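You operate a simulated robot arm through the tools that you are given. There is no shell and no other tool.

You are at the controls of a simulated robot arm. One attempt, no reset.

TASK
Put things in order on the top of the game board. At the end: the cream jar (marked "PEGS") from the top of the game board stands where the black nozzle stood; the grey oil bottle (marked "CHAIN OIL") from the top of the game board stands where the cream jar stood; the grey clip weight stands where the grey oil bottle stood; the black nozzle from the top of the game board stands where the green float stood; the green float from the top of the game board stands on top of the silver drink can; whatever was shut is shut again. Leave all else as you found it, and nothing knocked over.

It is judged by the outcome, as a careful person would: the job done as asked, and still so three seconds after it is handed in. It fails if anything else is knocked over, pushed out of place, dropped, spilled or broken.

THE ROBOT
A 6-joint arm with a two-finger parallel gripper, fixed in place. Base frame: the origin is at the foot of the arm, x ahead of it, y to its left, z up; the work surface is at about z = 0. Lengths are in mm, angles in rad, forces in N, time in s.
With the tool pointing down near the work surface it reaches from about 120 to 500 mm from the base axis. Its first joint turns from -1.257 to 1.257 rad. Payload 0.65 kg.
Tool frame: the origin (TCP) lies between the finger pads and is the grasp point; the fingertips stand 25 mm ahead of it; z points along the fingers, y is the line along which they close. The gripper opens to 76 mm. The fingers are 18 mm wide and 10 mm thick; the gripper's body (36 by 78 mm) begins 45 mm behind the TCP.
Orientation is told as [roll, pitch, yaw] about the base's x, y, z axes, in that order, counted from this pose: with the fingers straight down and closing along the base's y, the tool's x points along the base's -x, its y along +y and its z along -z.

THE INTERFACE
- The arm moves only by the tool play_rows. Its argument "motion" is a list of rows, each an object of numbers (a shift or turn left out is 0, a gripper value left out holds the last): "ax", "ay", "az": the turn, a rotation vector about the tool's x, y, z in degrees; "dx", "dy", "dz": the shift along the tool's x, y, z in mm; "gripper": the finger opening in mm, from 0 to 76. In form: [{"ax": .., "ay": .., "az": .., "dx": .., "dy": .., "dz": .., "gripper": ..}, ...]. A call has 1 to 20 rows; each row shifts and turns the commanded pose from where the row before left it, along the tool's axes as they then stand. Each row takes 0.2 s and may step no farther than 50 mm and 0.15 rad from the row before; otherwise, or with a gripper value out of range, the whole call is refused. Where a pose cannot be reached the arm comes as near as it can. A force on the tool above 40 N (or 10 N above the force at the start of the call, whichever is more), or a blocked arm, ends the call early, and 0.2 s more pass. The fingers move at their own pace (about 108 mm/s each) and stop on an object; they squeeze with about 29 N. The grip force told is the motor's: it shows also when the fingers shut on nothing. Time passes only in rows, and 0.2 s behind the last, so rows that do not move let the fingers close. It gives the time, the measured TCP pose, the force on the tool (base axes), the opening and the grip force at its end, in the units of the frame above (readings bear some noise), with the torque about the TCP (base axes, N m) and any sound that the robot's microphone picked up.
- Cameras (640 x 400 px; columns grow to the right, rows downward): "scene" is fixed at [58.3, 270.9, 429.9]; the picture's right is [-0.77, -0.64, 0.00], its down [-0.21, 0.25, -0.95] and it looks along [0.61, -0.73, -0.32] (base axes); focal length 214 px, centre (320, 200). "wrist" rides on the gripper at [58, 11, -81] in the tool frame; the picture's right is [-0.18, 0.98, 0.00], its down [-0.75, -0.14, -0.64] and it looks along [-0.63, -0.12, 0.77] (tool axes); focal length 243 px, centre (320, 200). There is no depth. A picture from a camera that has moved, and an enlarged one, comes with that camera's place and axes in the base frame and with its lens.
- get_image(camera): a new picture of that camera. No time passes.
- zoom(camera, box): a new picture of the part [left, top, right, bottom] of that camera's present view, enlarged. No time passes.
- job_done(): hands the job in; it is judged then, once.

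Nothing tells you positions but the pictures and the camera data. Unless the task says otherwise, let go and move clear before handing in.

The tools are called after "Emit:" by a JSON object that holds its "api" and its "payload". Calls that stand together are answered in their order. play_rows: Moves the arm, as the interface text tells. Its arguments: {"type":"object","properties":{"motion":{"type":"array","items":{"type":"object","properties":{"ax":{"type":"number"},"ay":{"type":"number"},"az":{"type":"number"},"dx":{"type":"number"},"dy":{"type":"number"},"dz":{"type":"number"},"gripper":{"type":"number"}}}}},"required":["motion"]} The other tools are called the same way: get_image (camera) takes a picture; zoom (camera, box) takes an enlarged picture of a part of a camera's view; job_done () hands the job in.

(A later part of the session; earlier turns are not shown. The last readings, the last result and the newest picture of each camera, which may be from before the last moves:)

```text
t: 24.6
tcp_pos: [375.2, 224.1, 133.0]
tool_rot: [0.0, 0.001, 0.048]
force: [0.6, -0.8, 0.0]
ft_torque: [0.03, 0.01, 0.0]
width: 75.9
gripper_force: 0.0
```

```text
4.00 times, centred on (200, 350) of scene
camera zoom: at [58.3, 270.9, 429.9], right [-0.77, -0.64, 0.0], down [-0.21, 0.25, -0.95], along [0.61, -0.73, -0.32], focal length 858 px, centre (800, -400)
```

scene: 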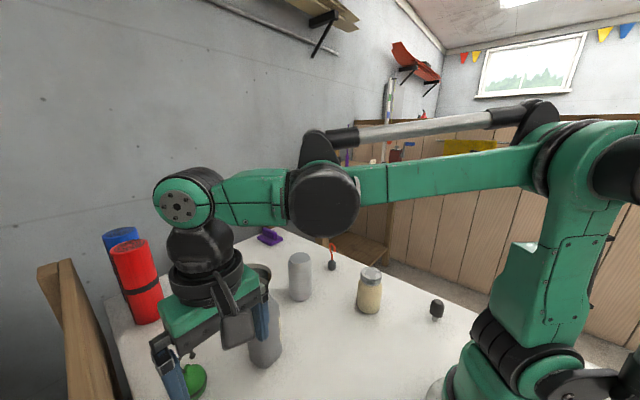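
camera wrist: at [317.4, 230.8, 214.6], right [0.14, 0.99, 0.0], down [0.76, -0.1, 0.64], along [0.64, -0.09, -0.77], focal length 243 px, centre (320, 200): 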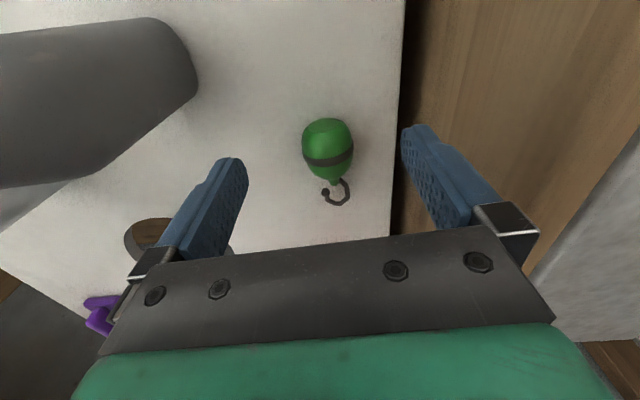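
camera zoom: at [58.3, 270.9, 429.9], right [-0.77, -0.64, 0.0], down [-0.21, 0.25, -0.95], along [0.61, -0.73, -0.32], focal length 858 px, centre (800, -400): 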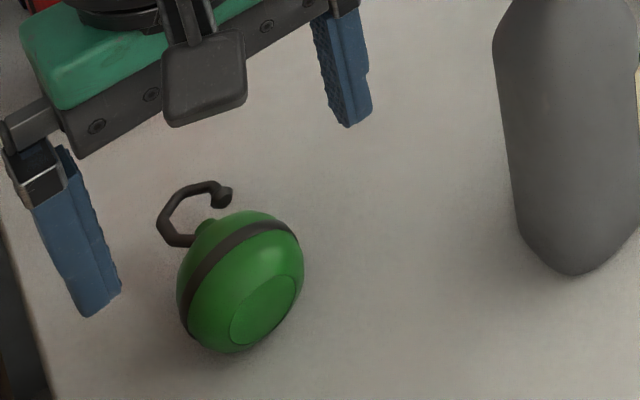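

Refined: bulb band centre ≈ (416, 224), lying with ~5° knob-down tilt. I'll move over it and descend part-way.

Emit:
{"api": "play_rows", "payload": {"motion": [{"dx": -20.4, "dy": -0.9}, {"dx": -20.4, "dy": -0.9, "az": -0.5}, {"dz": 30}, {"dz": 30}, {}]}}

Emit:
{"api": "get_image", "payload": {"camera": "wrist"}}

Emit:
{"api": "zoom", "payload": {"camera": "scene", "box": [100, 240, 340, 400]}}

```text
t: 25.8
tcp_pos: [415.9, 223.7, 71.9]
tool_rot: [-0.002, 0.0, 0.053]
force: [0.9, -0.7, 0.0]
ft_torque: [0.02, 0.04, 0.0]
width: 75.9
gripper_force: 0.1
```

```text
taken
camera wrist: at [357.8, 230.5, 154.7], right [0.13, 0.99, 0.0], down [0.76, -0.1, 0.64], along [0.64, -0.08, -0.77], focal length 243 px, centre (320, 200)
```

wrist: 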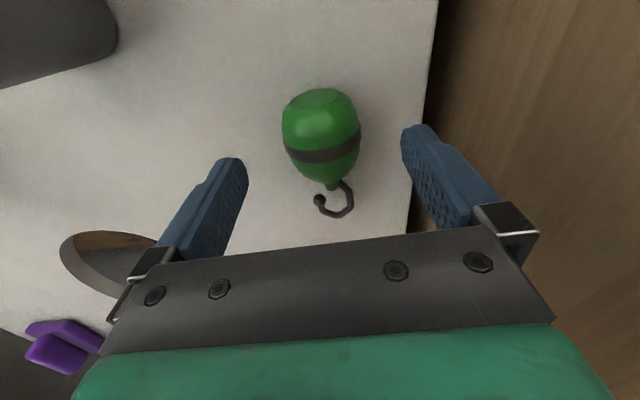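

```text
2.50 times, centred on (220, 320) of scene
camera zoom: at [58.3, 270.9, 429.9], right [-0.77, -0.64, 0.0], down [-0.21, 0.25, -0.95], along [0.61, -0.73, -0.32], focal length 536 px, centre (570, -100)
```

zoom: 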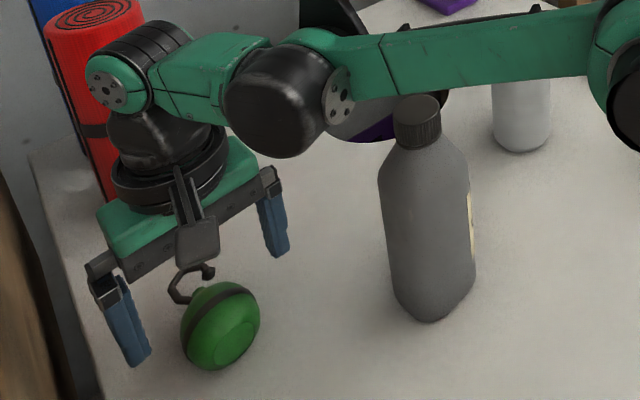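

The alignment looks right, but the arm's forearm is near the bottle cap in the picture. I'll zoom there before descending further.

Emit:
{"api": "zoom", "payload": {"camera": "scene", "box": [120, 220, 360, 370]}}

Emit:
{"api": "zoom", "payload": {"camera": "scene", "box": [220, 240, 320, 310]}}

Emit:
{"api": "get_image", "payload": {"camera": "scene"}}

```text
2.67 times, centred on (240, 295) of scene
camera zoom: at [58.3, 270.9, 429.9], right [-0.77, -0.64, 0.0], down [-0.21, 0.25, -0.95], along [0.61, -0.73, -0.32], focal length 572 px, centre (533, -53)
```

zoom: 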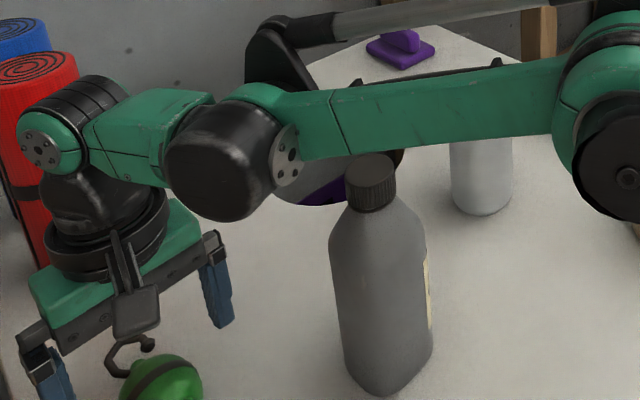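

```text
5.71 times, centred on (270, 275) of scene
camera zoom: at [58.3, 270.9, 429.9], right [-0.77, -0.64, 0.0], down [-0.21, 0.25, -0.95], along [0.61, -0.73, -0.32], focal length 1226 px, centre (606, -229)
```

zoom: 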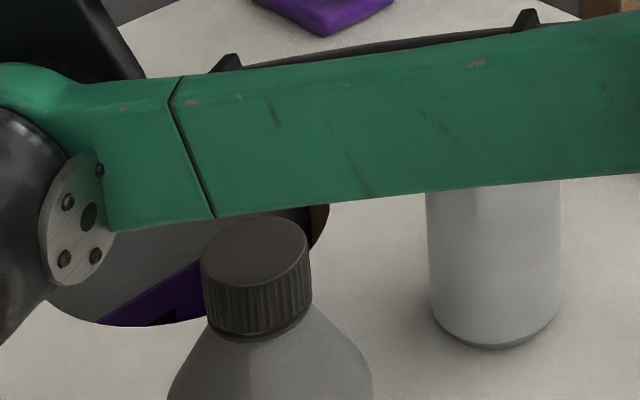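

```text
taken
```

scene: 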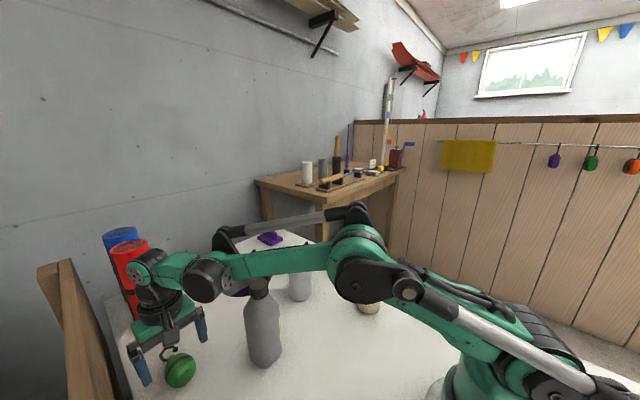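

The forearm clears the bottle by roughly 20 mm sideways in my estimate, so I'll descend slowly to z≈29 and check again before closing.

Emit:
{"api": "play_rows", "payload": {"motion": [{"dz": 12}, {"dz": 12}, {"dz": 10}, {}]}}

Emit:
{"api": "get_image", "payload": {"camera": "wrist"}}

Emit:
{"api": "zoom", "payload": {"camera": "scene", "box": [120, 240, 360, 400]}}

```text
t: 26.8
tcp_pos: [417.8, 223.7, 40.0]
tool_rot: [0.0, -0.001, 0.056]
force: [0.2, 0.1, 0.0]
ft_torque: [0.0, -0.03, 0.01]
width: 76.0
gripper_force: 0.1
```

```text
taken
camera wrist: at [358.7, 230.9, 121.1], right [0.13, 0.99, 0.0], down [0.76, -0.1, 0.64], along [0.64, -0.08, -0.77], focal length 243 px, centre (320, 200)
```

wrist: 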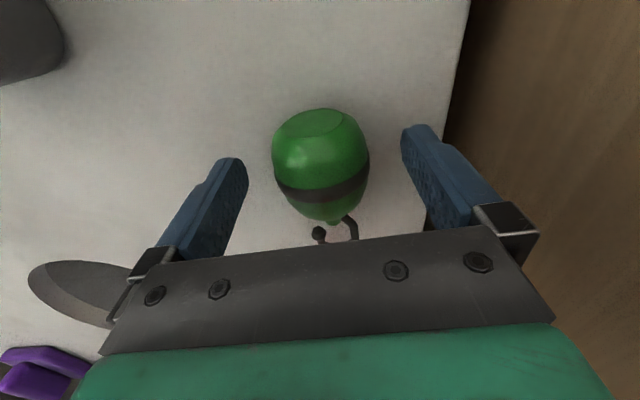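

```text
2.50 times, centred on (240, 320) of scene
camera zoom: at [58.3, 270.9, 429.9], right [-0.77, -0.64, 0.0], down [-0.21, 0.25, -0.95], along [0.61, -0.73, -0.32], focal length 536 px, centre (520, -100)
```

zoom: 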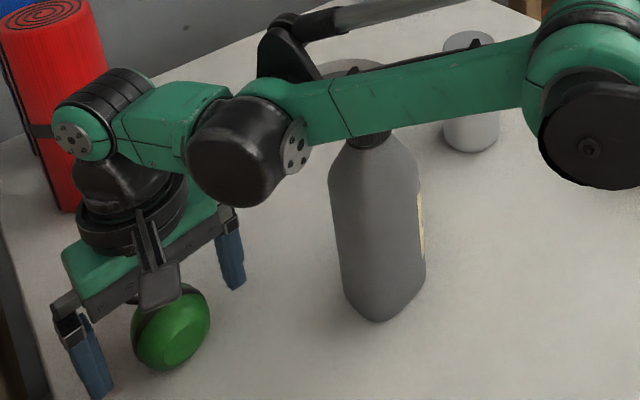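

Still well centred, and the forearm is on the near side of the bottle. Final 11 mm down, then close the fingers.

Emit:
{"api": "play_rows", "payload": {"motion": [{"dz": 6}, {"dz": 5.5}, {}]}}

Emit:
{"api": "play_rows", "payload": {"motion": [{"gripper": 60}, {"gripper": 50}, {"gripper": 42}, {"gripper": 36}, {}, {}]}}

Emit:
{"api": "get_image", "payload": {"camera": "wrist"}}

Emit:
{"api": "zoom", "payload": {"camera": "scene", "box": [120, 240, 360, 400]}}

```text
t: 27.6
tcp_pos: [417.0, 223.5, 27.1]
tool_rot: [-0.001, -0.001, 0.055]
force: [0.0, -0.9, 0.3]
ft_torque: [0.01, -0.01, 0.0]
width: 76.1
gripper_force: 0.0
```

```text
t: 29.0
tcp_pos: [417.3, 223.3, 27.5]
tool_rot: [-0.001, 0.0, 0.056]
force: [-0.4, -0.4, 0.3]
ft_torque: [0.01, -0.02, -0.01]
width: 40.2
gripper_force: 28.5
```

```text
taken
camera wrist: at [358.4, 230.2, 109.4], right [0.13, 0.99, 0.0], down [0.76, -0.1, 0.64], along [0.64, -0.08, -0.77], focal length 243 px, centre (320, 200)
```

wrist: 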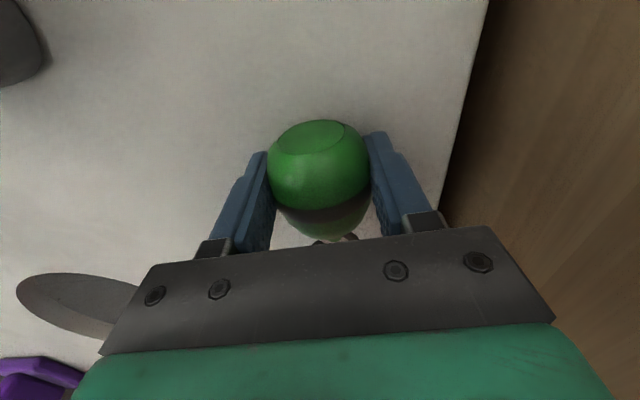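

```text
2.50 times, centred on (240, 320) of scene
camera zoom: at [58.3, 270.9, 429.9], right [-0.77, -0.64, 0.0], down [-0.21, 0.25, -0.95], along [0.61, -0.73, -0.32], focal length 536 px, centre (520, -100)
```

zoom: 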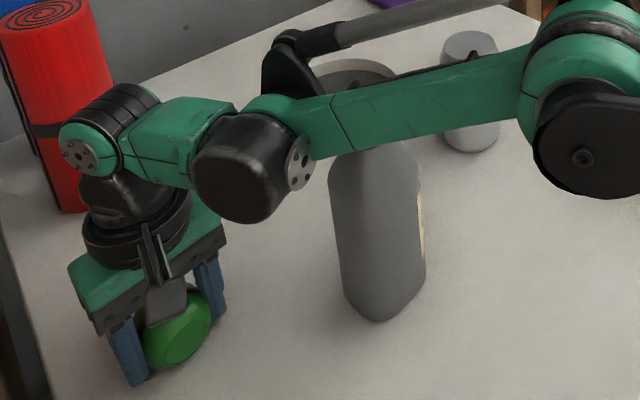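

Gripped (40 mm, full force). I'll lift straight up and then inward, keeping clear of the bottle, and check how the float hangs.

Emit:
{"api": "play_rows", "payload": {"motion": [{"dz": -15}, {"dz": -25}, {"dz": -30}, {"dz": -30}, {"dx": 18.5, "dy": 1, "dz": -40}, {"dx": 18.5, "dy": 1, "dz": -40}, {"dx": 38, "dy": 2.1, "dz": -25}, {}]}}

Emit:
{"api": "get_image", "payload": {"camera": "wrist"}}

Emit:
{"api": "zoom", "payload": {"camera": "scene", "box": [100, 200, 340, 360]}}

```text
t: 30.8
tcp_pos: [340.6, 221.9, 234.9]
tool_rot: [-0.001, 0.001, 0.056]
force: [-0.2, -0.3, -0.6]
ft_torque: [0.02, 0.01, -0.02]
width: 40.2
gripper_force: 29.1
```

```text
taken
camera wrist: at [282.8, 229.6, 315.8], right [0.13, 0.99, 0.0], down [0.76, -0.1, 0.64], along [0.64, -0.08, -0.77], focal length 243 px, centre (320, 200)
```

wrist: 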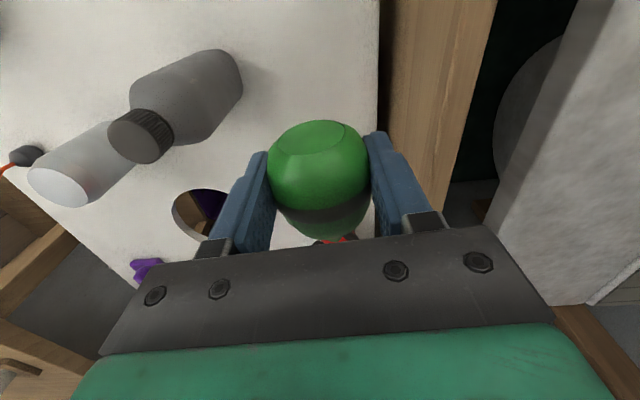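

```text
2.50 times, centred on (220, 280) of scene
camera zoom: at [58.3, 270.9, 429.9], right [-0.77, -0.64, 0.0], down [-0.21, 0.25, -0.95], along [0.61, -0.73, -0.32], focal length 536 px, centre (570, 0)
```

zoom: 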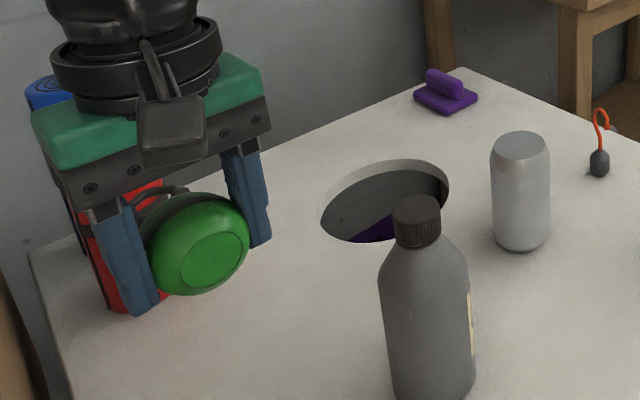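

Float is held firmly. Now I move above the bottle's height across to the clear area near y≈0 and start tilting the tool up.

Emit:
{"api": "play_rows", "payload": {"motion": [{"dz": -15}, {"dx": 2.4, "dy": -43.9}, {"dx": 2.4, "dy": -43.9}, {"dx": 2.4, "dy": -43.9}, {"dx": 2.4, "dy": -43.9}, {"dx": 2.4, "dy": -43.9}, {}]}}

Emit:
{"api": "play_rows", "payload": {"motion": [{"ay": -7.5}, {"ay": -7.5}, {"ay": -7.5}, {"ay": -7.5}, {"ay": -7.5}, {"ay": -7.5}, {}]}}

Emit:
{"api": "get_image", "payload": {"camera": "scene"}}

Emit:
{"api": "get_image", "payload": {"camera": "wrist"}}

```text
t: 32.4
tcp_pos: [340.6, 3.9, 248.7]
tool_rot: [0.002, 0.001, 0.057]
force: [-0.2, -0.6, 0.2]
ft_torque: [0.01, 0.03, 0.01]
width: 40.3
gripper_force: 29.0
```

```text
t: 34.0
tcp_pos: [340.9, 3.0, 248.1]
tool_rot: [0.0, -0.787, 0.055]
force: [-0.1, -1.0, -0.4]
ft_torque: [-0.01, 0.01, 0.02]
width: 40.1
gripper_force: 29.1
```

```text
taken
```

scene: 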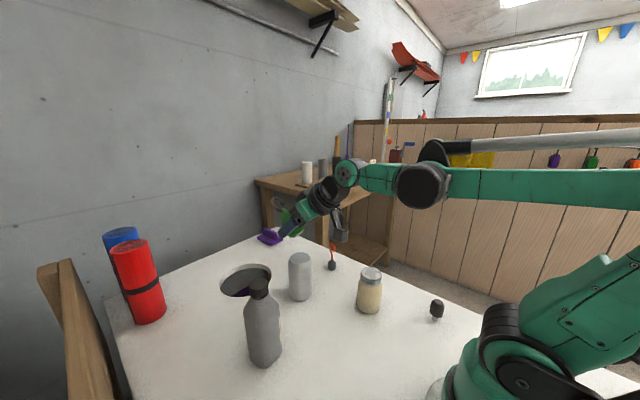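

```text
taken
camera wrist: at [243.2, 7.9, 264.5], right [0.07, 0.99, 0.13], down [0.08, -0.14, 0.99], along [0.99, -0.06, -0.09], focal length 243 px, centre (320, 200)
```

wrist: 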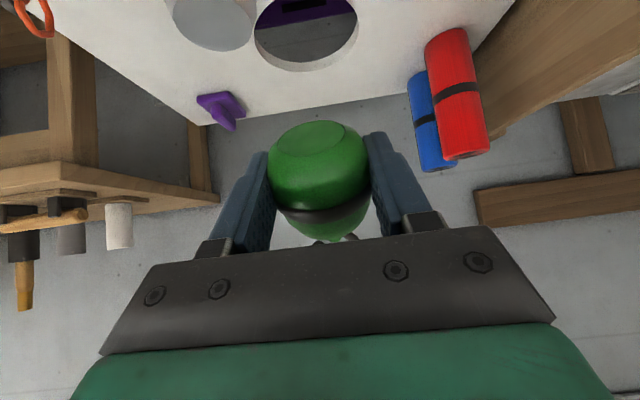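

45° reached with no trouble. I continue the tilt by another 50° so the float's axis becomes vertical.

Emit:
{"api": "play_rows", "payload": {"motion": [{"ay": -7}, {"ay": -7}, {"ay": -7}, {"ay": -7}, {"ay": -7}, {"ay": -7}, {"ay": -7}, {}]}}

Emit:
{"api": "zoom", "payload": {"camera": "scene", "box": [220, 120, 460, 300]}}

Emit:
{"api": "get_image", "payload": {"camera": "wrist"}}

```text
t: 35.8
tcp_pos: [342.3, 5.8, 248.4]
tool_rot: [0.112, -1.569, -0.042]
force: [0.5, -0.9, -0.5]
ft_torque: [-0.02, 0.01, 0.01]
width: 40.2
gripper_force: 29.0
out of reach, approached as far as the arm can: row 7
```

```text
2.22 times, centred on (340, 210) of scene
camera zoom: at [58.3, 270.9, 429.9], right [-0.77, -0.64, 0.0], down [-0.21, 0.25, -0.95], along [0.61, -0.73, -0.32], focal length 477 px, centre (276, 178)
```

zoom: 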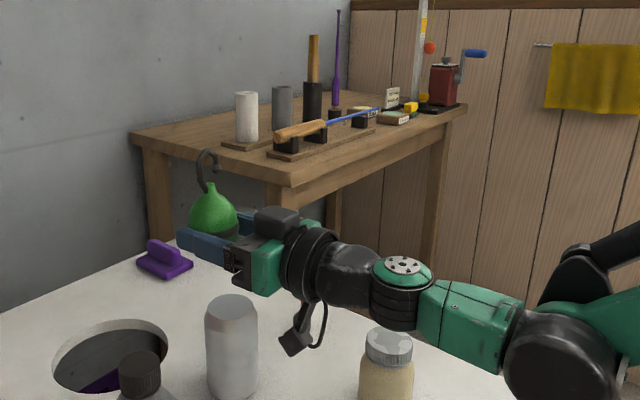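

```text
taken
camera wrist: at [261.2, 10.0, 190.7], right [-0.07, 0.98, 0.18], down [-0.63, -0.18, 0.75], along [0.77, -0.07, 0.63], focal length 243 px, centre (320, 200)
```

wrist: 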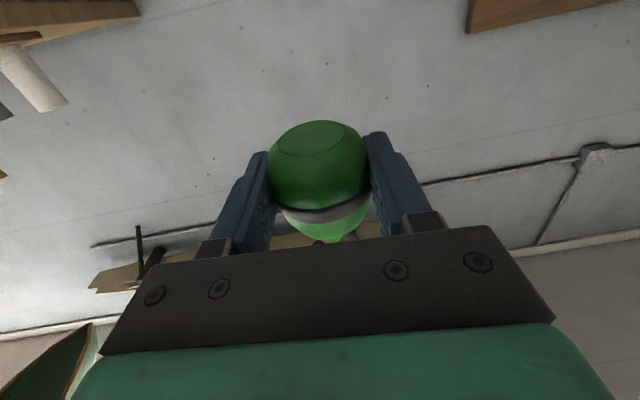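

The float is upright now, tool horizontal (I also see a black box on the gripper's top side, which explains the earlier knock). To keep the wrist away from the jar when placing on the can at ≈(398, −58, 115), I'll yaw the tool about −23° first.

Emit:
{"api": "play_rows", "payload": {"motion": [{"ax": 6}, {"ax": 6}, {"ax": 6}, {"ax": 6}, {}]}}

Emit:
{"api": "get_image", "payload": {"camera": "scene"}}

Emit:
{"api": "get_image", "payload": {"camera": "wrist"}}

```text
t: 37.0
tcp_pos: [341.7, 3.0, 248.1]
tool_rot: [-0.221, -1.569, -0.129]
force: [-0.6, 0.7, 0.0]
ft_torque: [-0.03, -0.03, -0.02]
width: 40.2
gripper_force: 28.6
```

```text
taken
```

scene: 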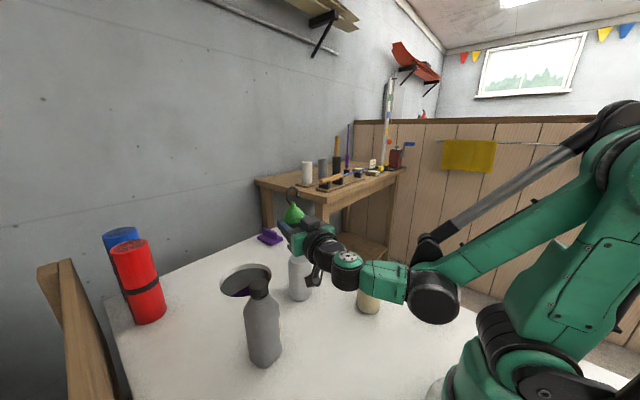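

```text
taken
camera wrist: at [270.1, 40.2, 190.4], right [0.34, 0.92, 0.18], down [-0.65, 0.09, 0.75], along [0.68, -0.38, 0.63], focal length 243 px, centre (320, 200)
```

wrist: 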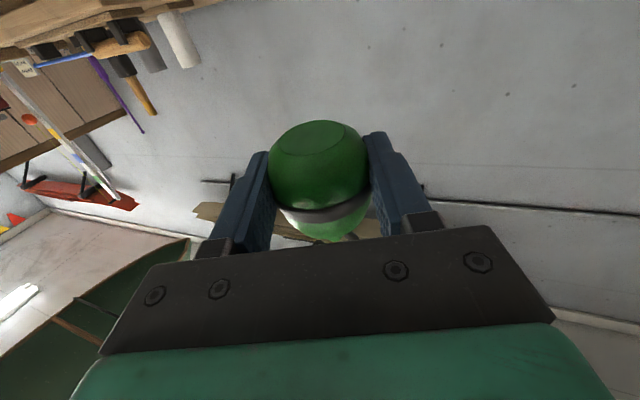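

The tool now points about −20° in azimuth, level. I'll move out above the can at this height and check the float's uprightness and alignment.

Emit:
{"api": "play_rows", "payload": {"motion": [{"dz": 23, "dy": -12.7}, {"dz": 23, "dy": -12.7}, {"dz": 23, "dy": -12.7}, {}]}}

Emit:
{"api": "get_image", "payload": {"camera": "scene"}}

Emit:
{"api": "zoom", "payload": {"camera": "scene", "box": [240, 170, 380, 310]}}

Emit:
{"api": "get_image", "payload": {"camera": "wrist"}}

```text
t: 38.0
tcp_pos: [393.7, -58.0, 248.3]
tool_rot: [-0.219, -1.569, -0.129]
force: [0.3, -0.7, -0.5]
ft_torque: [0.01, 0.03, -0.02]
width: 40.0
gripper_force: 28.8
```

```text
taken
```

scene: 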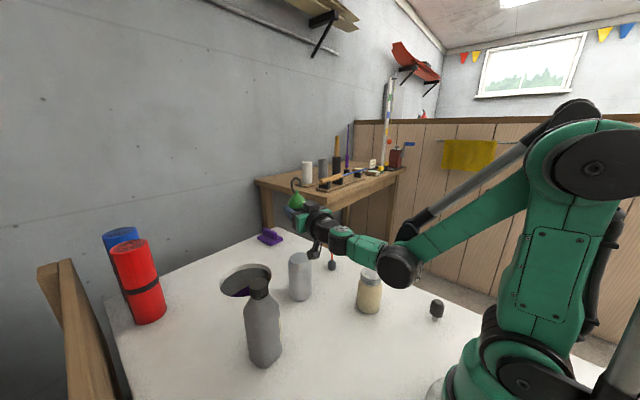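

```text
2.86 times, centred on (310, 240) of scene
camera zoom: at [58.3, 270.9, 429.9], right [-0.77, -0.64, 0.0], down [-0.21, 0.25, -0.95], along [0.61, -0.73, -0.32], focal length 613 px, centre (349, 86)
```

zoom: 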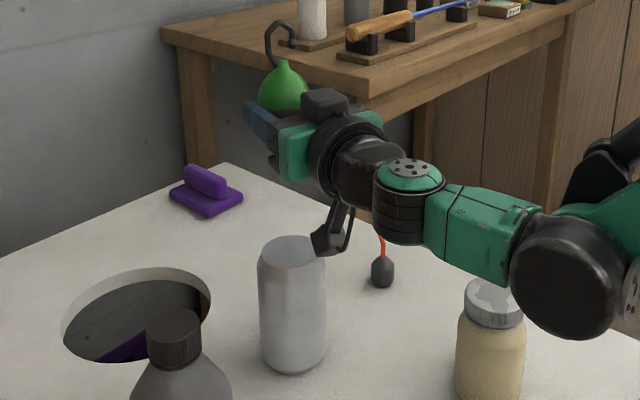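

```text
taken
camera wrist: at [321.7, -19.9, 190.8], right [0.34, 0.92, 0.18], down [-0.65, 0.09, 0.75], along [0.68, -0.37, 0.63], focal length 243 px, centre (320, 200)
```

wrist: 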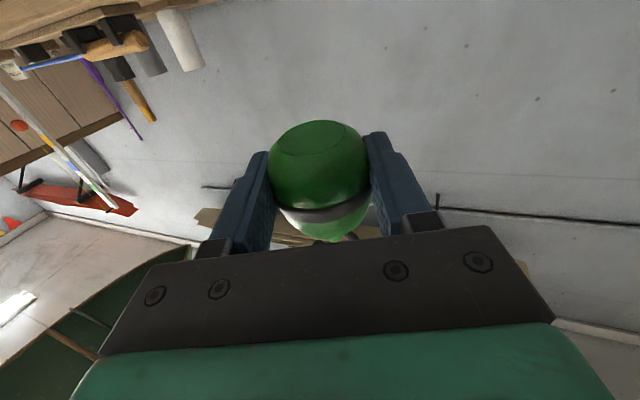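

Position over the can is right. I'll zoom on the held float to measure its residual lean before lowering.

Emit:
{"api": "zoom", "payload": {"camera": "wrist", "box": [240, 100, 400, 250]}}

Emit:
{"api": "zoom", "payload": {"camera": "scene", "box": [270, 165, 330, 225]}}

```text
2.67 times, centred on (320, 175) of wrist
camera zoom: at [321.7, -19.9, 190.8], right [0.34, 0.92, 0.18], down [-0.65, 0.09, 0.75], along [0.68, -0.37, 0.63], focal length 647 px, centre (320, 267)
```

zoom: 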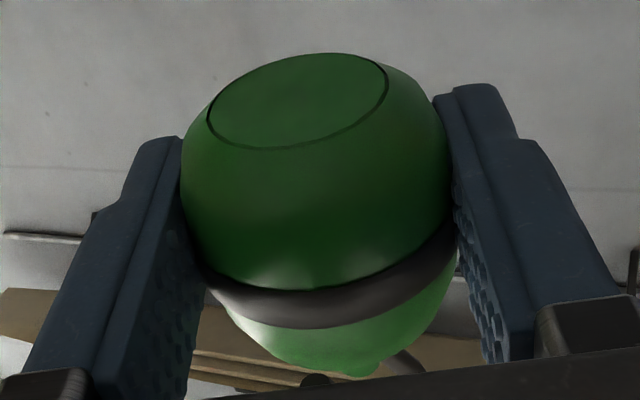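

```text
6.67 times, centred on (300, 195) of scene
camera zoom: at [58.3, 270.9, 429.9], right [-0.77, -0.64, 0.0], down [-0.21, 0.25, -0.95], along [0.61, -0.73, -0.32], focal length 1430 px, centre (453, 233)
```

zoom: 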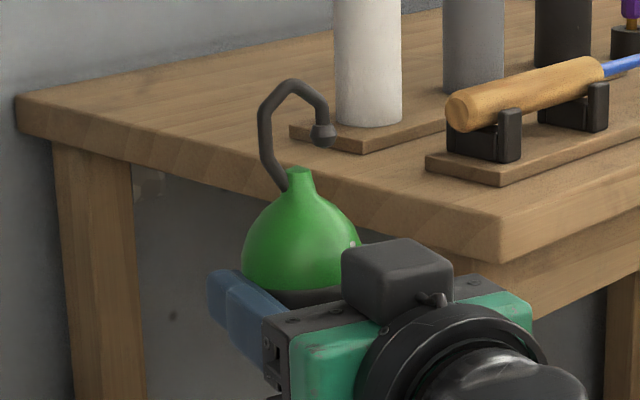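

Residual lean is about 4° forward. I'll try a small extra tilt of −4°, then lower straight down toward the can top.

Emit:
{"api": "play_rows", "payload": {"motion": [{"ay": -4}, {}]}}

Emit:
{"api": "play_rows", "payload": {"motion": [{"dx": 20}, {"dx": 20}, {"dx": 20}, {}]}}

Emit:
{"api": "get_image", "payload": {"camera": "scene"}}

Emit:
{"api": "zoom", "payload": {"camera": "scene", "box": [240, 190, 380, 310]}}

Emit:
{"api": "get_image", "payload": {"camera": "wrist"}}

```text
t: 38.6
tcp_pos: [393.8, -57.0, 247.6]
tool_rot: [-3.135, -1.503, 2.784]
force: [0.2, 0.4, 0.1]
ft_torque: [-0.01, -0.01, 0.04]
width: 39.9
gripper_force: 29.2
```

```text
t: 39.6
tcp_pos: [401.0, -60.2, 193.6]
tool_rot: [-3.133, -1.505, 2.782]
force: [0.1, -0.2, 0.2]
ft_torque: [-0.01, -0.01, 0.01]
width: 39.9
gripper_force: 28.7
out of reach, approached as far as the arm can: row 3
```

```text
taken
```

scene: 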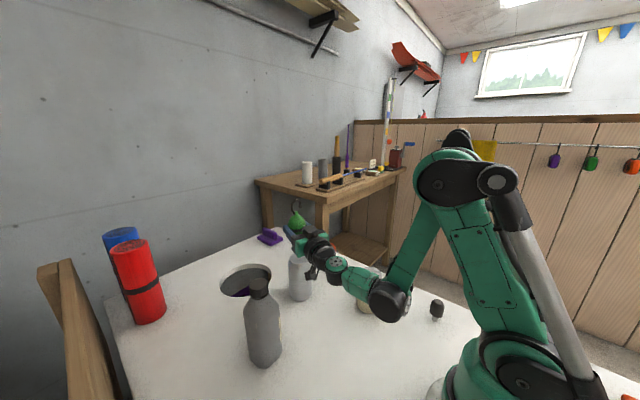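

```text
3.33 times, centred on (310, 250) of scene
camera zoom: at [58.3, 270.9, 429.9], right [-0.77, -0.64, 0.0], down [-0.21, 0.25, -0.95], along [0.61, -0.73, -0.32], focal length 715 px, centre (353, 33)
```

zoom: 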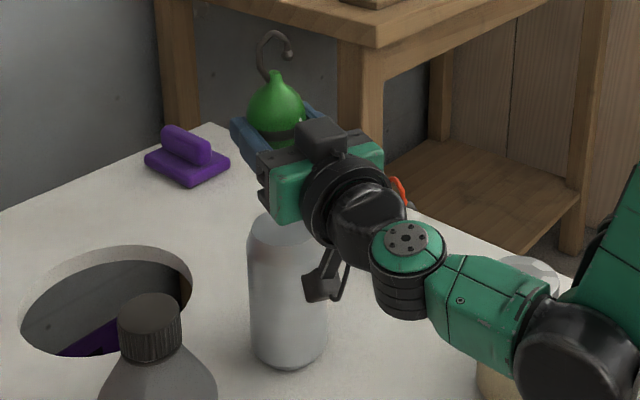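

```text
taken
camera wrist: at [333.0, -23.4, 131.1], right [0.33, 0.93, 0.18], down [-0.7, 0.11, 0.71], along [0.64, -0.36, 0.68], focal length 243 px, centre (320, 200)
```

wrist: 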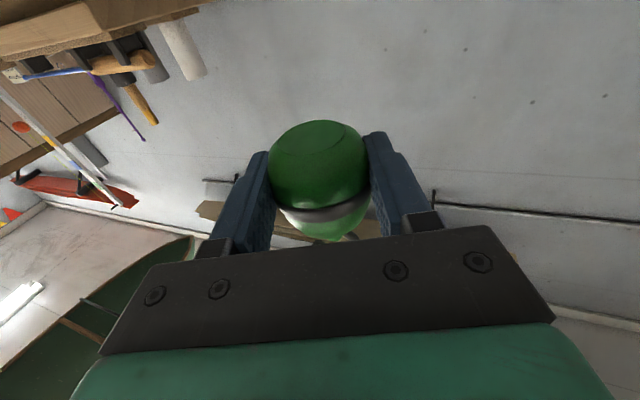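

Lowering further with a fully horizontal tool is at the arm's limit (z≈193). I'll test whether a slightly smaller tilt lets it go lower here, still well above the can.

Emit:
{"api": "play_rows", "payload": {"motion": [{"ay": 6}, {"dx": 10}, {"dx": 10}, {}]}}

```text
t: 40.6
tcp_pos: [402.3, -57.4, 175.6]
tool_rot: [-0.015, -1.534, -0.334]
force: [-0.6, 0.4, -0.9]
ft_torque: [0.02, 0.04, 0.0]
width: 40.0
gripper_force: 29.2
```

That worked, reaching z≈176 at 88°. Continue lowering in small steps.

Emit:
{"api": "play_rows", "payload": {"motion": [{"dx": 8, "dz": -2}, {"dx": 8, "dz": -2}, {}]}}

Emit:
{"api": "zoom", "payload": {"camera": "scene", "box": [240, 190, 400, 310]}}

```text
t: 41.4
tcp_pos: [401.5, -57.9, 175.7]
tool_rot: [-0.014, -1.532, -0.334]
force: [-0.4, 0.4, -0.6]
ft_torque: [-0.04, -0.02, -0.03]
width: 40.1
gripper_force: 29.1
out of reach, approached as far as the arm can: row 1, 2
```

```text
3.33 times, centred on (320, 250) of scene
camera zoom: at [58.3, 270.9, 429.9], right [-0.77, -0.64, 0.0], down [-0.21, 0.25, -0.95], along [0.61, -0.73, -0.32], focal length 715 px, centre (320, 33)
```

zoom: 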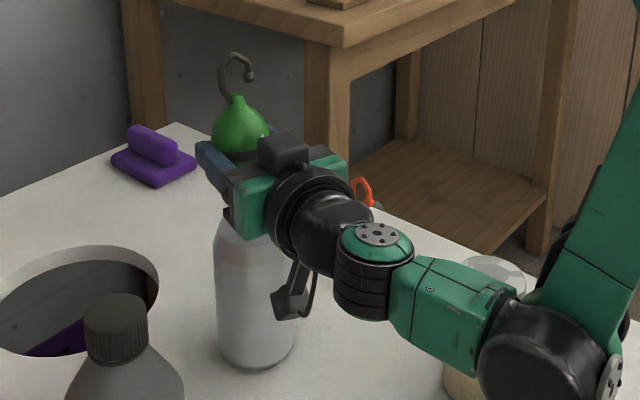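

At 88° it stops at z≈176. I'll test a slightly lower tilt (≈78°) and a bit more yaw (≈−28°) to see whether z≈150 becomes reachable.

Emit:
{"api": "play_rows", "payload": {"motion": [{"dx": -6}, {"ay": 5, "ax": 4}, {"ay": 5, "ax": 4}, {"dx": 8, "dz": 1.7}, {"dx": 8, "dz": 1.7}, {}]}}

Emit:
{"api": "get_image", "payload": {"camera": "wrist"}}

```text
t: 42.8
tcp_pos: [401.8, -59.4, 165.3]
tool_rot: [-0.087, -1.359, -0.406]
force: [-0.2, -0.3, -0.1]
ft_torque: [-0.03, 0.03, 0.04]
width: 39.9
gripper_force: 28.9
```

```text
taken
camera wrist: at [327.0, -6.9, 125.9], right [0.5, 0.85, 0.16], down [-0.47, 0.11, 0.87], along [0.73, -0.51, 0.46], focal length 243 px, centre (320, 200)
```

wrist: 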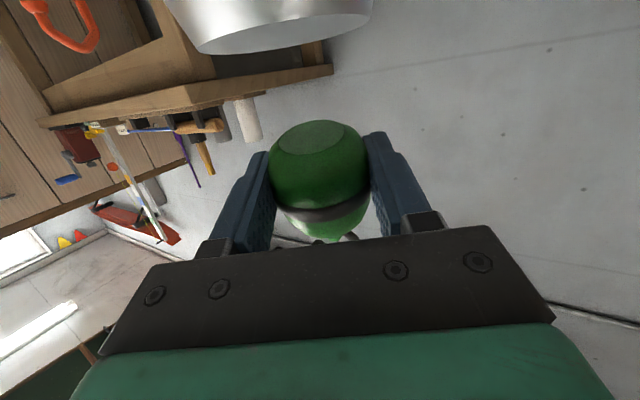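

z≈165 reached at 78°. Continue down in small steps to about z=150.

Emit:
{"api": "play_rows", "payload": {"motion": [{"dx": 4.9, "dz": 1.05}, {"dx": 4.9, "dz": 1.05}, {"dx": 4.9, "dz": 1.05}, {}]}}

Emit:
{"api": "zoom", "payload": {"camera": "scene", "box": [240, 190, 400, 310]}}

Emit:
{"api": "get_image", "payload": {"camera": "wrist"}}

```text
t: 43.8
tcp_pos: [401.4, -58.7, 150.1]
tool_rot: [-0.086, -1.36, -0.407]
force: [0.4, 0.2, -0.7]
ft_torque: [0.0, 0.03, -0.04]
width: 39.8
gripper_force: 29.7
```

```text
3.33 times, centred on (320, 250) of scene
camera zoom: at [58.3, 270.9, 429.9], right [-0.77, -0.64, 0.0], down [-0.21, 0.25, -0.95], along [0.61, -0.73, -0.32], focal length 715 px, centre (320, 33)
```

zoom: 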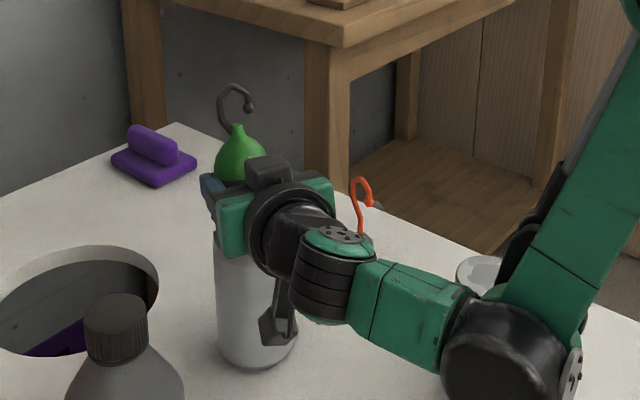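

```text
taken
camera wrist: at [327.1, -7.1, 110.6], right [0.5, 0.85, 0.16], down [-0.47, 0.11, 0.87], along [0.73, -0.51, 0.46], focal length 243 px, centre (320, 200)
```

wrist: 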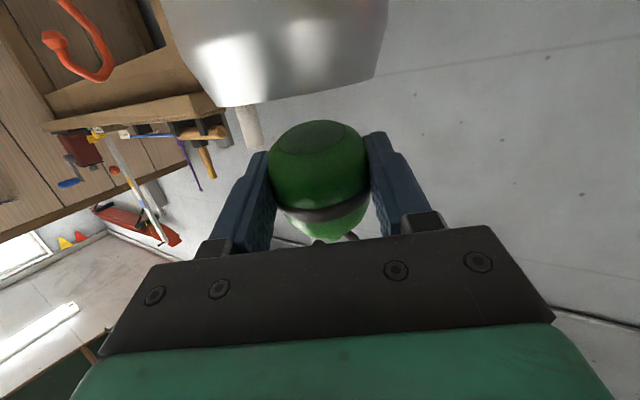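

z≈150 is reachable here. Now I check whether the tilt can be brought back up toward upright at this height.

Emit:
{"api": "play_rows", "payload": {"motion": [{"ay": -4}, {}]}}

Emit:
{"api": "play_rows", "payload": {"motion": [{"ay": -4}, {}]}}

```text
t: 44.4
tcp_pos: [403.0, -57.7, 151.7]
tool_rot: [-0.127, -1.426, -0.366]
force: [-0.3, -0.2, -0.6]
ft_torque: [0.02, 0.01, -0.02]
width: 39.9
gripper_force: 28.8
```

```text
t: 45.0
tcp_pos: [408.0, -58.5, 160.2]
tool_rot: [-0.247, -1.497, -0.244]
force: [0.1, -0.4, -0.1]
ft_torque: [-0.03, 0.01, -0.05]
width: 40.0
gripper_force: 28.9
out of reach, approached as far as the arm can: row 1
```

Small trade-off between tilt and height; more yaw helps. I'll set tilt ≈80°, yaw ≈ −36°, recentre over the can and lower to just above contact.

Emit:
{"api": "play_rows", "payload": {"motion": [{"ay": 6}, {"ax": 7.9, "az": 1.4}, {}]}}

Emit:
{"api": "get_image", "payload": {"camera": "wrist"}}

Emit:
{"api": "get_image", "payload": {"camera": "scene"}}

```text
t: 45.8
tcp_pos: [408.5, -57.0, 160.0]
tool_rot: [-0.103, -1.396, -0.528]
force: [0.3, 0.1, 0.0]
ft_torque: [0.01, -0.01, -0.01]
width: 40.1
gripper_force: 28.9
```

```text
taken
camera wrist: at [342.5, 2.7, 117.1], right [0.61, 0.78, 0.16], down [-0.48, 0.19, 0.85], along [0.63, -0.6, 0.49], focal length 243 px, centre (320, 200)
```

wrist: 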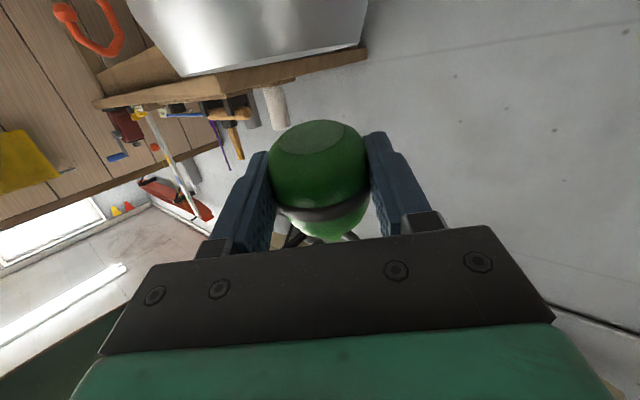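

```text
taken
```

scene: 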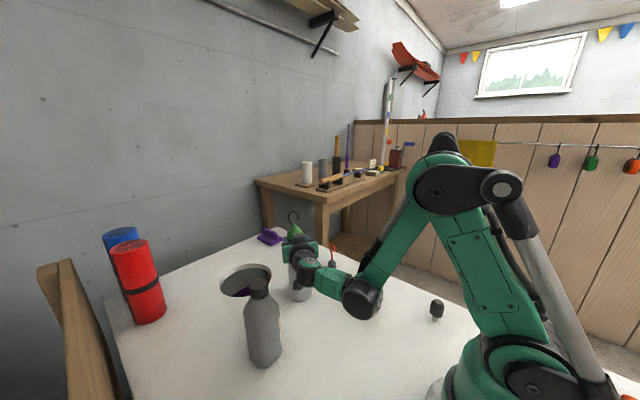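

The can rim appears exactly where I computed it, so the can is at (398, −58). I'll shift the float to be centred over it and come down to ~7 mm above contact.

Emit:
{"api": "play_rows", "payload": {"motion": [{"dx": 5, "dy": -4, "dz": -1.9}, {"dx": 5.5, "dy": -3.9, "dz": -1.9}, {"dx": 5.4}, {}]}}

Emit:
{"api": "get_image", "payload": {"camera": "wrist"}}

Emit:
{"api": "zoom", "payload": {"camera": "scene", "box": [250, 190, 350, 310]}}

```text
t: 46.8
tcp_pos: [398.9, -61.5, 144.5]
tool_rot: [-0.101, -1.396, -0.527]
force: [-0.2, -0.2, 0.1]
ft_torque: [-0.02, 0.04, -0.02]
width: 40.1
gripper_force: 28.9
```

```text
taken
camera wrist: at [332.2, -1.1, 101.1], right [0.61, 0.78, 0.16], down [-0.48, 0.19, 0.85], along [0.63, -0.6, 0.49], focal length 243 px, centre (320, 200)
```

wrist: 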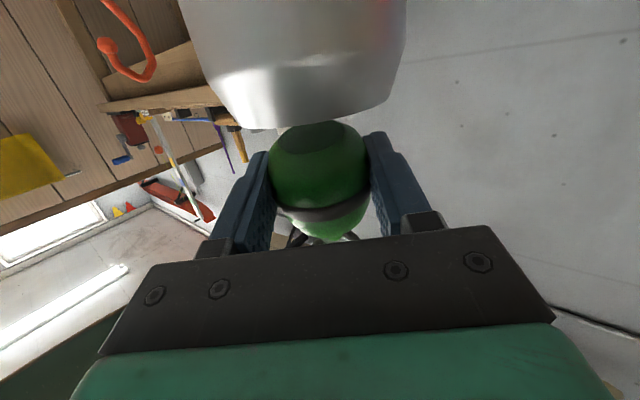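

```text
3.33 times, centred on (300, 250) of scene
camera zoom: at [58.3, 270.9, 429.9], right [-0.77, -0.64, 0.0], down [-0.21, 0.25, -0.95], along [0.61, -0.73, -0.32], focal length 715 px, centre (387, 33)
```

zoom: 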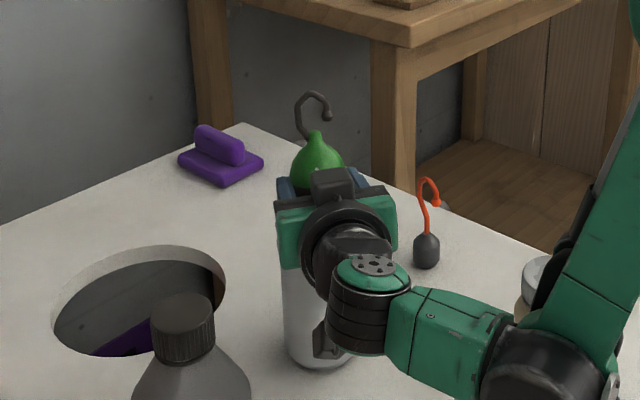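

Centred over the can within ~2 mm. Now lowering gently the last few millimetres while watching the force.

Emit:
{"api": "play_rows", "payload": {"motion": [{"dx": 2, "dz": 0.34}, {"dx": 2, "dz": 0.34}, {}]}}

Emit:
{"api": "play_rows", "payload": {"motion": [{"dx": 1, "dz": 0.17}, {}]}}

Emit:
{"api": "play_rows", "payload": {"motion": [{"dx": 1, "dz": 0.17}, {}]}}

Emit:
{"api": "get_image", "payload": {"camera": "wrist"}}

```text
t: 47.6
tcp_pos: [397.6, -61.3, 139.8]
tool_rot: [-0.102, -1.398, -0.526]
force: [0.2, -0.6, -0.1]
ft_torque: [-0.01, 0.01, 0.0]
width: 39.8
gripper_force: 28.8
```

```text
t: 48.2
tcp_pos: [397.4, -61.3, 138.5]
tool_rot: [-0.101, -1.396, -0.526]
force: [-0.3, -0.4, 0.7]
ft_torque: [0.01, 0.01, -0.01]
width: 40.1
gripper_force: 29.2
```

```text
t: 48.8
tcp_pos: [397.8, -60.7, 139.5]
tool_rot: [-0.101, -1.396, -0.528]
force: [0.9, 0.1, 0.5]
ft_torque: [0.0, 0.03, -0.02]
width: 40.0
gripper_force: 29.2
```

```text
taken
camera wrist: at [332.2, -0.3, 95.7], right [0.61, 0.78, 0.16], down [-0.48, 0.19, 0.85], along [0.63, -0.6, 0.49], focal length 243 px, centre (320, 200)
```

wrist: 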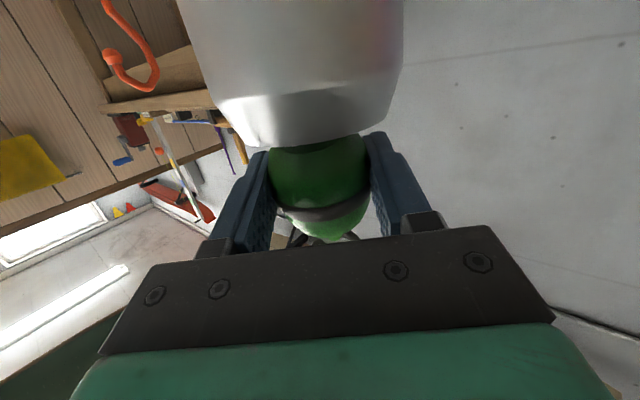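

Emit:
{"api": "zoom", "payload": {"camera": "wrist", "box": [220, 80, 420, 220]}}

Emit:
{"api": "play_rows", "payload": {"motion": [{"dx": 1, "dz": 0.17}, {}]}}

Emit:
{"api": "play_rows", "payload": {"motion": [{"dx": 1, "dz": 0.17}, {}]}}

Emit:
{"api": "zoom", "payload": {"camera": "wrist", "box": [220, 80, 420, 220]}}

```text
2.86 times, centred on (320, 150) of wrist
camera zoom: at [332.2, -0.3, 95.7], right [0.61, 0.78, 0.16], down [-0.48, 0.19, 0.85], along [0.63, -0.6, 0.49], focal length 693 px, centre (320, 343)
```

zoom: 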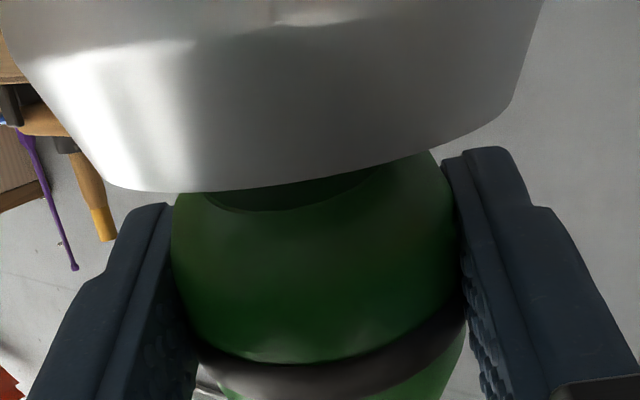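

```text
t: 49.4
tcp_pos: [398.9, -61.4, 137.9]
tool_rot: [-0.103, -1.394, -0.529]
force: [-0.2, 0.7, 0.5]
ft_torque: [0.01, 0.0, -0.02]
width: 40.2
gripper_force: 29.2
```

```text
t: 50.0
tcp_pos: [398.5, -59.4, 136.5]
tool_rot: [-0.103, -1.395, -0.53]
force: [0.3, 0.5, -0.6]
ft_torque: [0.02, 0.0, -0.02]
width: 40.2
gripper_force: 28.6
```

```text
2.86 times, centred on (320, 150) of wrist
camera zoom: at [332.9, 0.2, 95.0], right [0.61, 0.78, 0.16], down [-0.48, 0.19, 0.86], along [0.63, -0.6, 0.49], focal length 693 px, centre (320, 343)
```

zoom: 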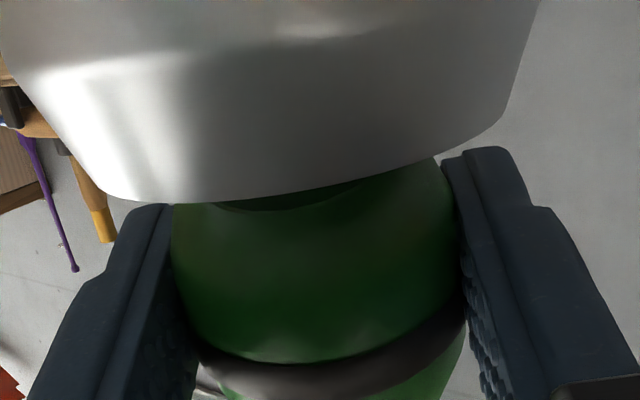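

Emit:
{"api": "play_rows", "payload": {"motion": [{"dx": 1, "dz": 0.17}, {}]}}

Emit:
{"api": "play_rows", "payload": {"motion": [{"dx": 1, "dz": 0.17}, {}]}}

Emit:
{"api": "zoom", "payload": {"camera": "wrist", "box": [220, 80, 420, 220]}}

Emit:
{"api": "zoom", "payload": {"camera": "scene", "box": [260, 200, 340, 310]}}

```text
t: 50.6
tcp_pos: [398.6, -60.5, 135.9]
tool_rot: [-0.105, -1.398, -0.53]
force: [0.0, 0.5, -0.5]
ft_torque: [0.01, -0.02, 0.01]
width: 39.9
gripper_force: 29.0
```

```text
t: 51.2
tcp_pos: [399.8, -58.9, 137.5]
tool_rot: [-0.104, -1.396, -0.53]
force: [-0.4, 0.3, -0.1]
ft_torque: [-0.01, 0.02, 0.01]
width: 40.0
gripper_force: 29.0
out of reach, approached as far as the arm can: row 1
```

```text
2.86 times, centred on (320, 150) of wrist
camera zoom: at [333.5, 0.0, 94.7], right [0.61, 0.78, 0.16], down [-0.48, 0.19, 0.86], along [0.63, -0.6, 0.49], focal length 693 px, centre (320, 343)
```

zoom: 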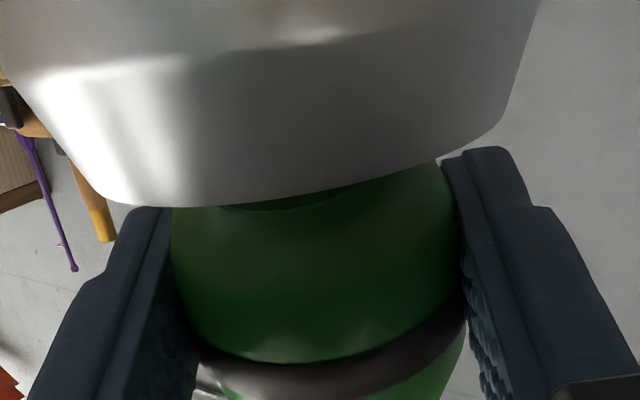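

```text
3.64 times, centred on (300, 255) of scene
camera zoom: at [58.3, 270.9, 429.9], right [-0.77, -0.64, 0.0], down [-0.21, 0.25, -0.95], along [0.61, -0.73, -0.32], focal length 780 px, centre (393, 0)
```

zoom: 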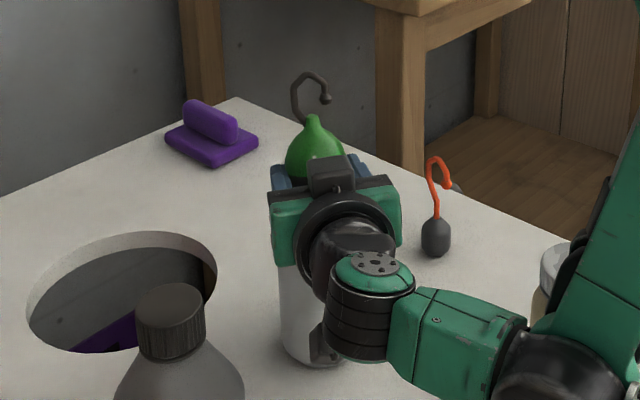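

At the reach limit again just above contact. A touch more yaw and 1.5° less tilt, then continue lowering.

Emit:
{"api": "play_rows", "payload": {"motion": [{"ax": 3.5, "az": 0.6}, {"ay": 1.5}, {}]}}

Emit:
{"api": "play_rows", "payload": {"motion": [{"dx": 1, "dz": 0.2}, {}]}}

Emit:
{"api": "play_rows", "payload": {"motion": [{"dx": 1, "dz": 0.2}, {}]}}

Emit:
{"api": "zoom", "payload": {"camera": "wrist", "box": [220, 80, 420, 220]}}

```text
t: 52.0
tcp_pos: [399.2, -60.0, 136.9]
tool_rot: [-0.089, -1.372, -0.601]
force: [-0.4, 1.0, 0.1]
ft_torque: [0.01, 0.03, 0.03]
width: 39.6
gripper_force: 28.6
```

```text
t: 52.6
tcp_pos: [398.7, -61.2, 136.2]
tool_rot: [-0.094, -1.371, -0.598]
force: [1.0, 0.9, 8.6]
ft_torque: [-0.1, -0.14, 0.0]
width: 39.8
gripper_force: 29.1
```

```text
t: 53.2
tcp_pos: [398.7, -60.7, 135.1]
tool_rot: [-0.097, -1.374, -0.597]
force: [1.0, -1.4, 26.6]
ft_torque: [-0.29, -0.41, -0.04]
width: 39.9
gripper_force: 29.0
```

```text
2.86 times, centred on (320, 150) of wrist
camera zoom: at [336.7, 4.3, 94.5], right [0.66, 0.74, 0.16], down [-0.45, 0.21, 0.87], along [0.6, -0.64, 0.47], focal length 693 px, centre (320, 343)
```

zoom: 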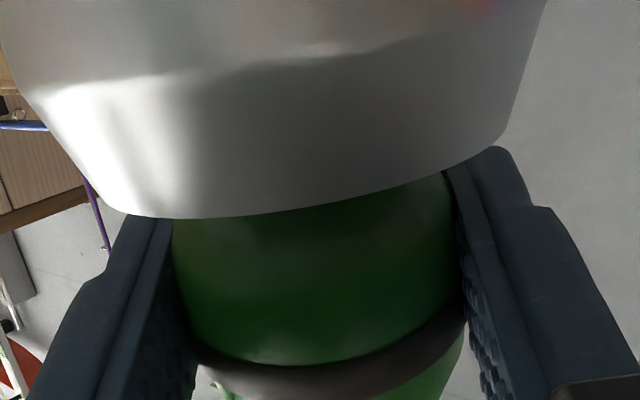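

Contact with the can's rim/top is confirmed (force from the forward rim, float leaning ~15° forward over the recess). I'll ease the force off, then open the fingers gently so it settles back onto its base.

Emit:
{"api": "play_rows", "payload": {"motion": [{"dx": -1, "dz": -0.2}, {}]}}

Emit:
{"api": "zoom", "payload": {"camera": "scene", "box": [270, 200, 330, 260]}}

```text
t: 53.8
tcp_pos: [400.5, -59.7, 135.5]
tool_rot: [-0.085, -1.37, -0.608]
force: [-1.1, -1.1, 5.6]
ft_torque: [-0.09, -0.07, -0.02]
width: 39.9
gripper_force: 29.1
```

```text
6.67 times, centred on (300, 230) of scene
camera zoom: at [58.3, 270.9, 429.9], right [-0.77, -0.64, 0.0], down [-0.21, 0.25, -0.95], along [0.61, -0.73, -0.32], focal length 1430 px, centre (453, 0)
```

zoom: 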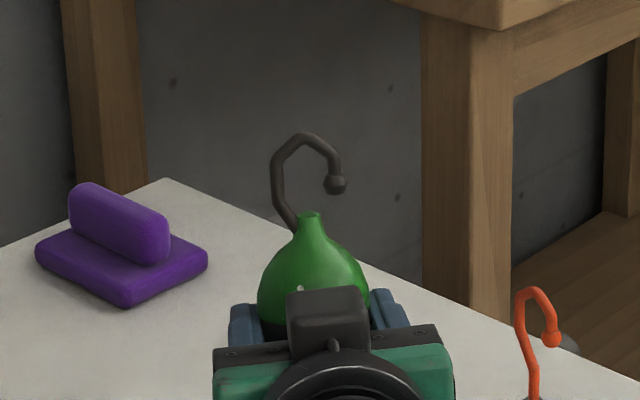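

Emit:
{"api": "play_rows", "payload": {"motion": [{"gripper": 42}, {"gripper": 44}, {"gripper": 46}, {"gripper": 50}, {"gripper": 58}, {"gripper": 70}, {}, {}]}}

Emit:
{"api": "get_image", "payload": {"camera": "wrist"}}

Emit:
{"api": "zoom", "payload": {"camera": "scene", "box": [270, 200, 330, 260]}}

```text
t: 55.6
tcp_pos: [399.1, -59.5, 136.0]
tool_rot: [-0.091, -1.372, -0.602]
force: [0.0, -1.3, 0.5]
ft_torque: [-0.03, 0.0, 0.01]
width: 70.1
gripper_force: 0.1
```

```text
taken
camera wrist: at [337.0, 5.0, 95.5], right [0.66, 0.74, 0.16], down [-0.45, 0.21, 0.87], along [0.6, -0.64, 0.47], focal length 243 px, centre (320, 200)
```

wrist: 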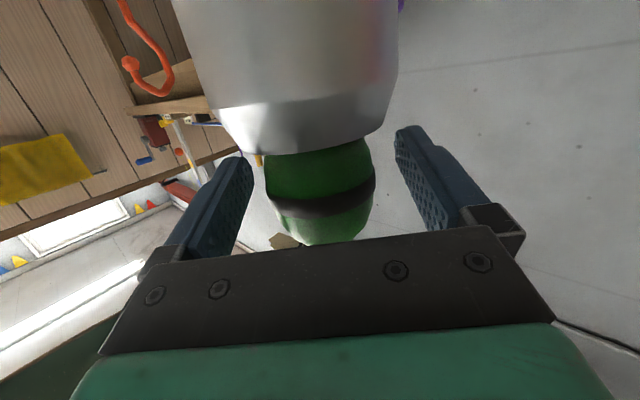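

```text
6.67 times, centred on (300, 230) of scene
camera zoom: at [58.3, 270.9, 429.9], right [-0.77, -0.64, 0.0], down [-0.21, 0.25, -0.95], along [0.61, -0.73, -0.32], focal length 1430 px, centre (453, 0)
```

zoom: 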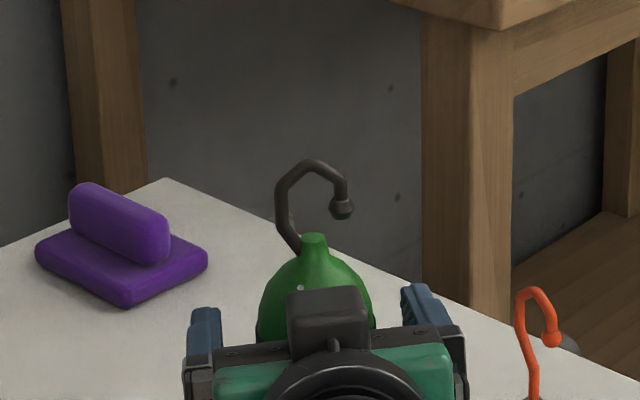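

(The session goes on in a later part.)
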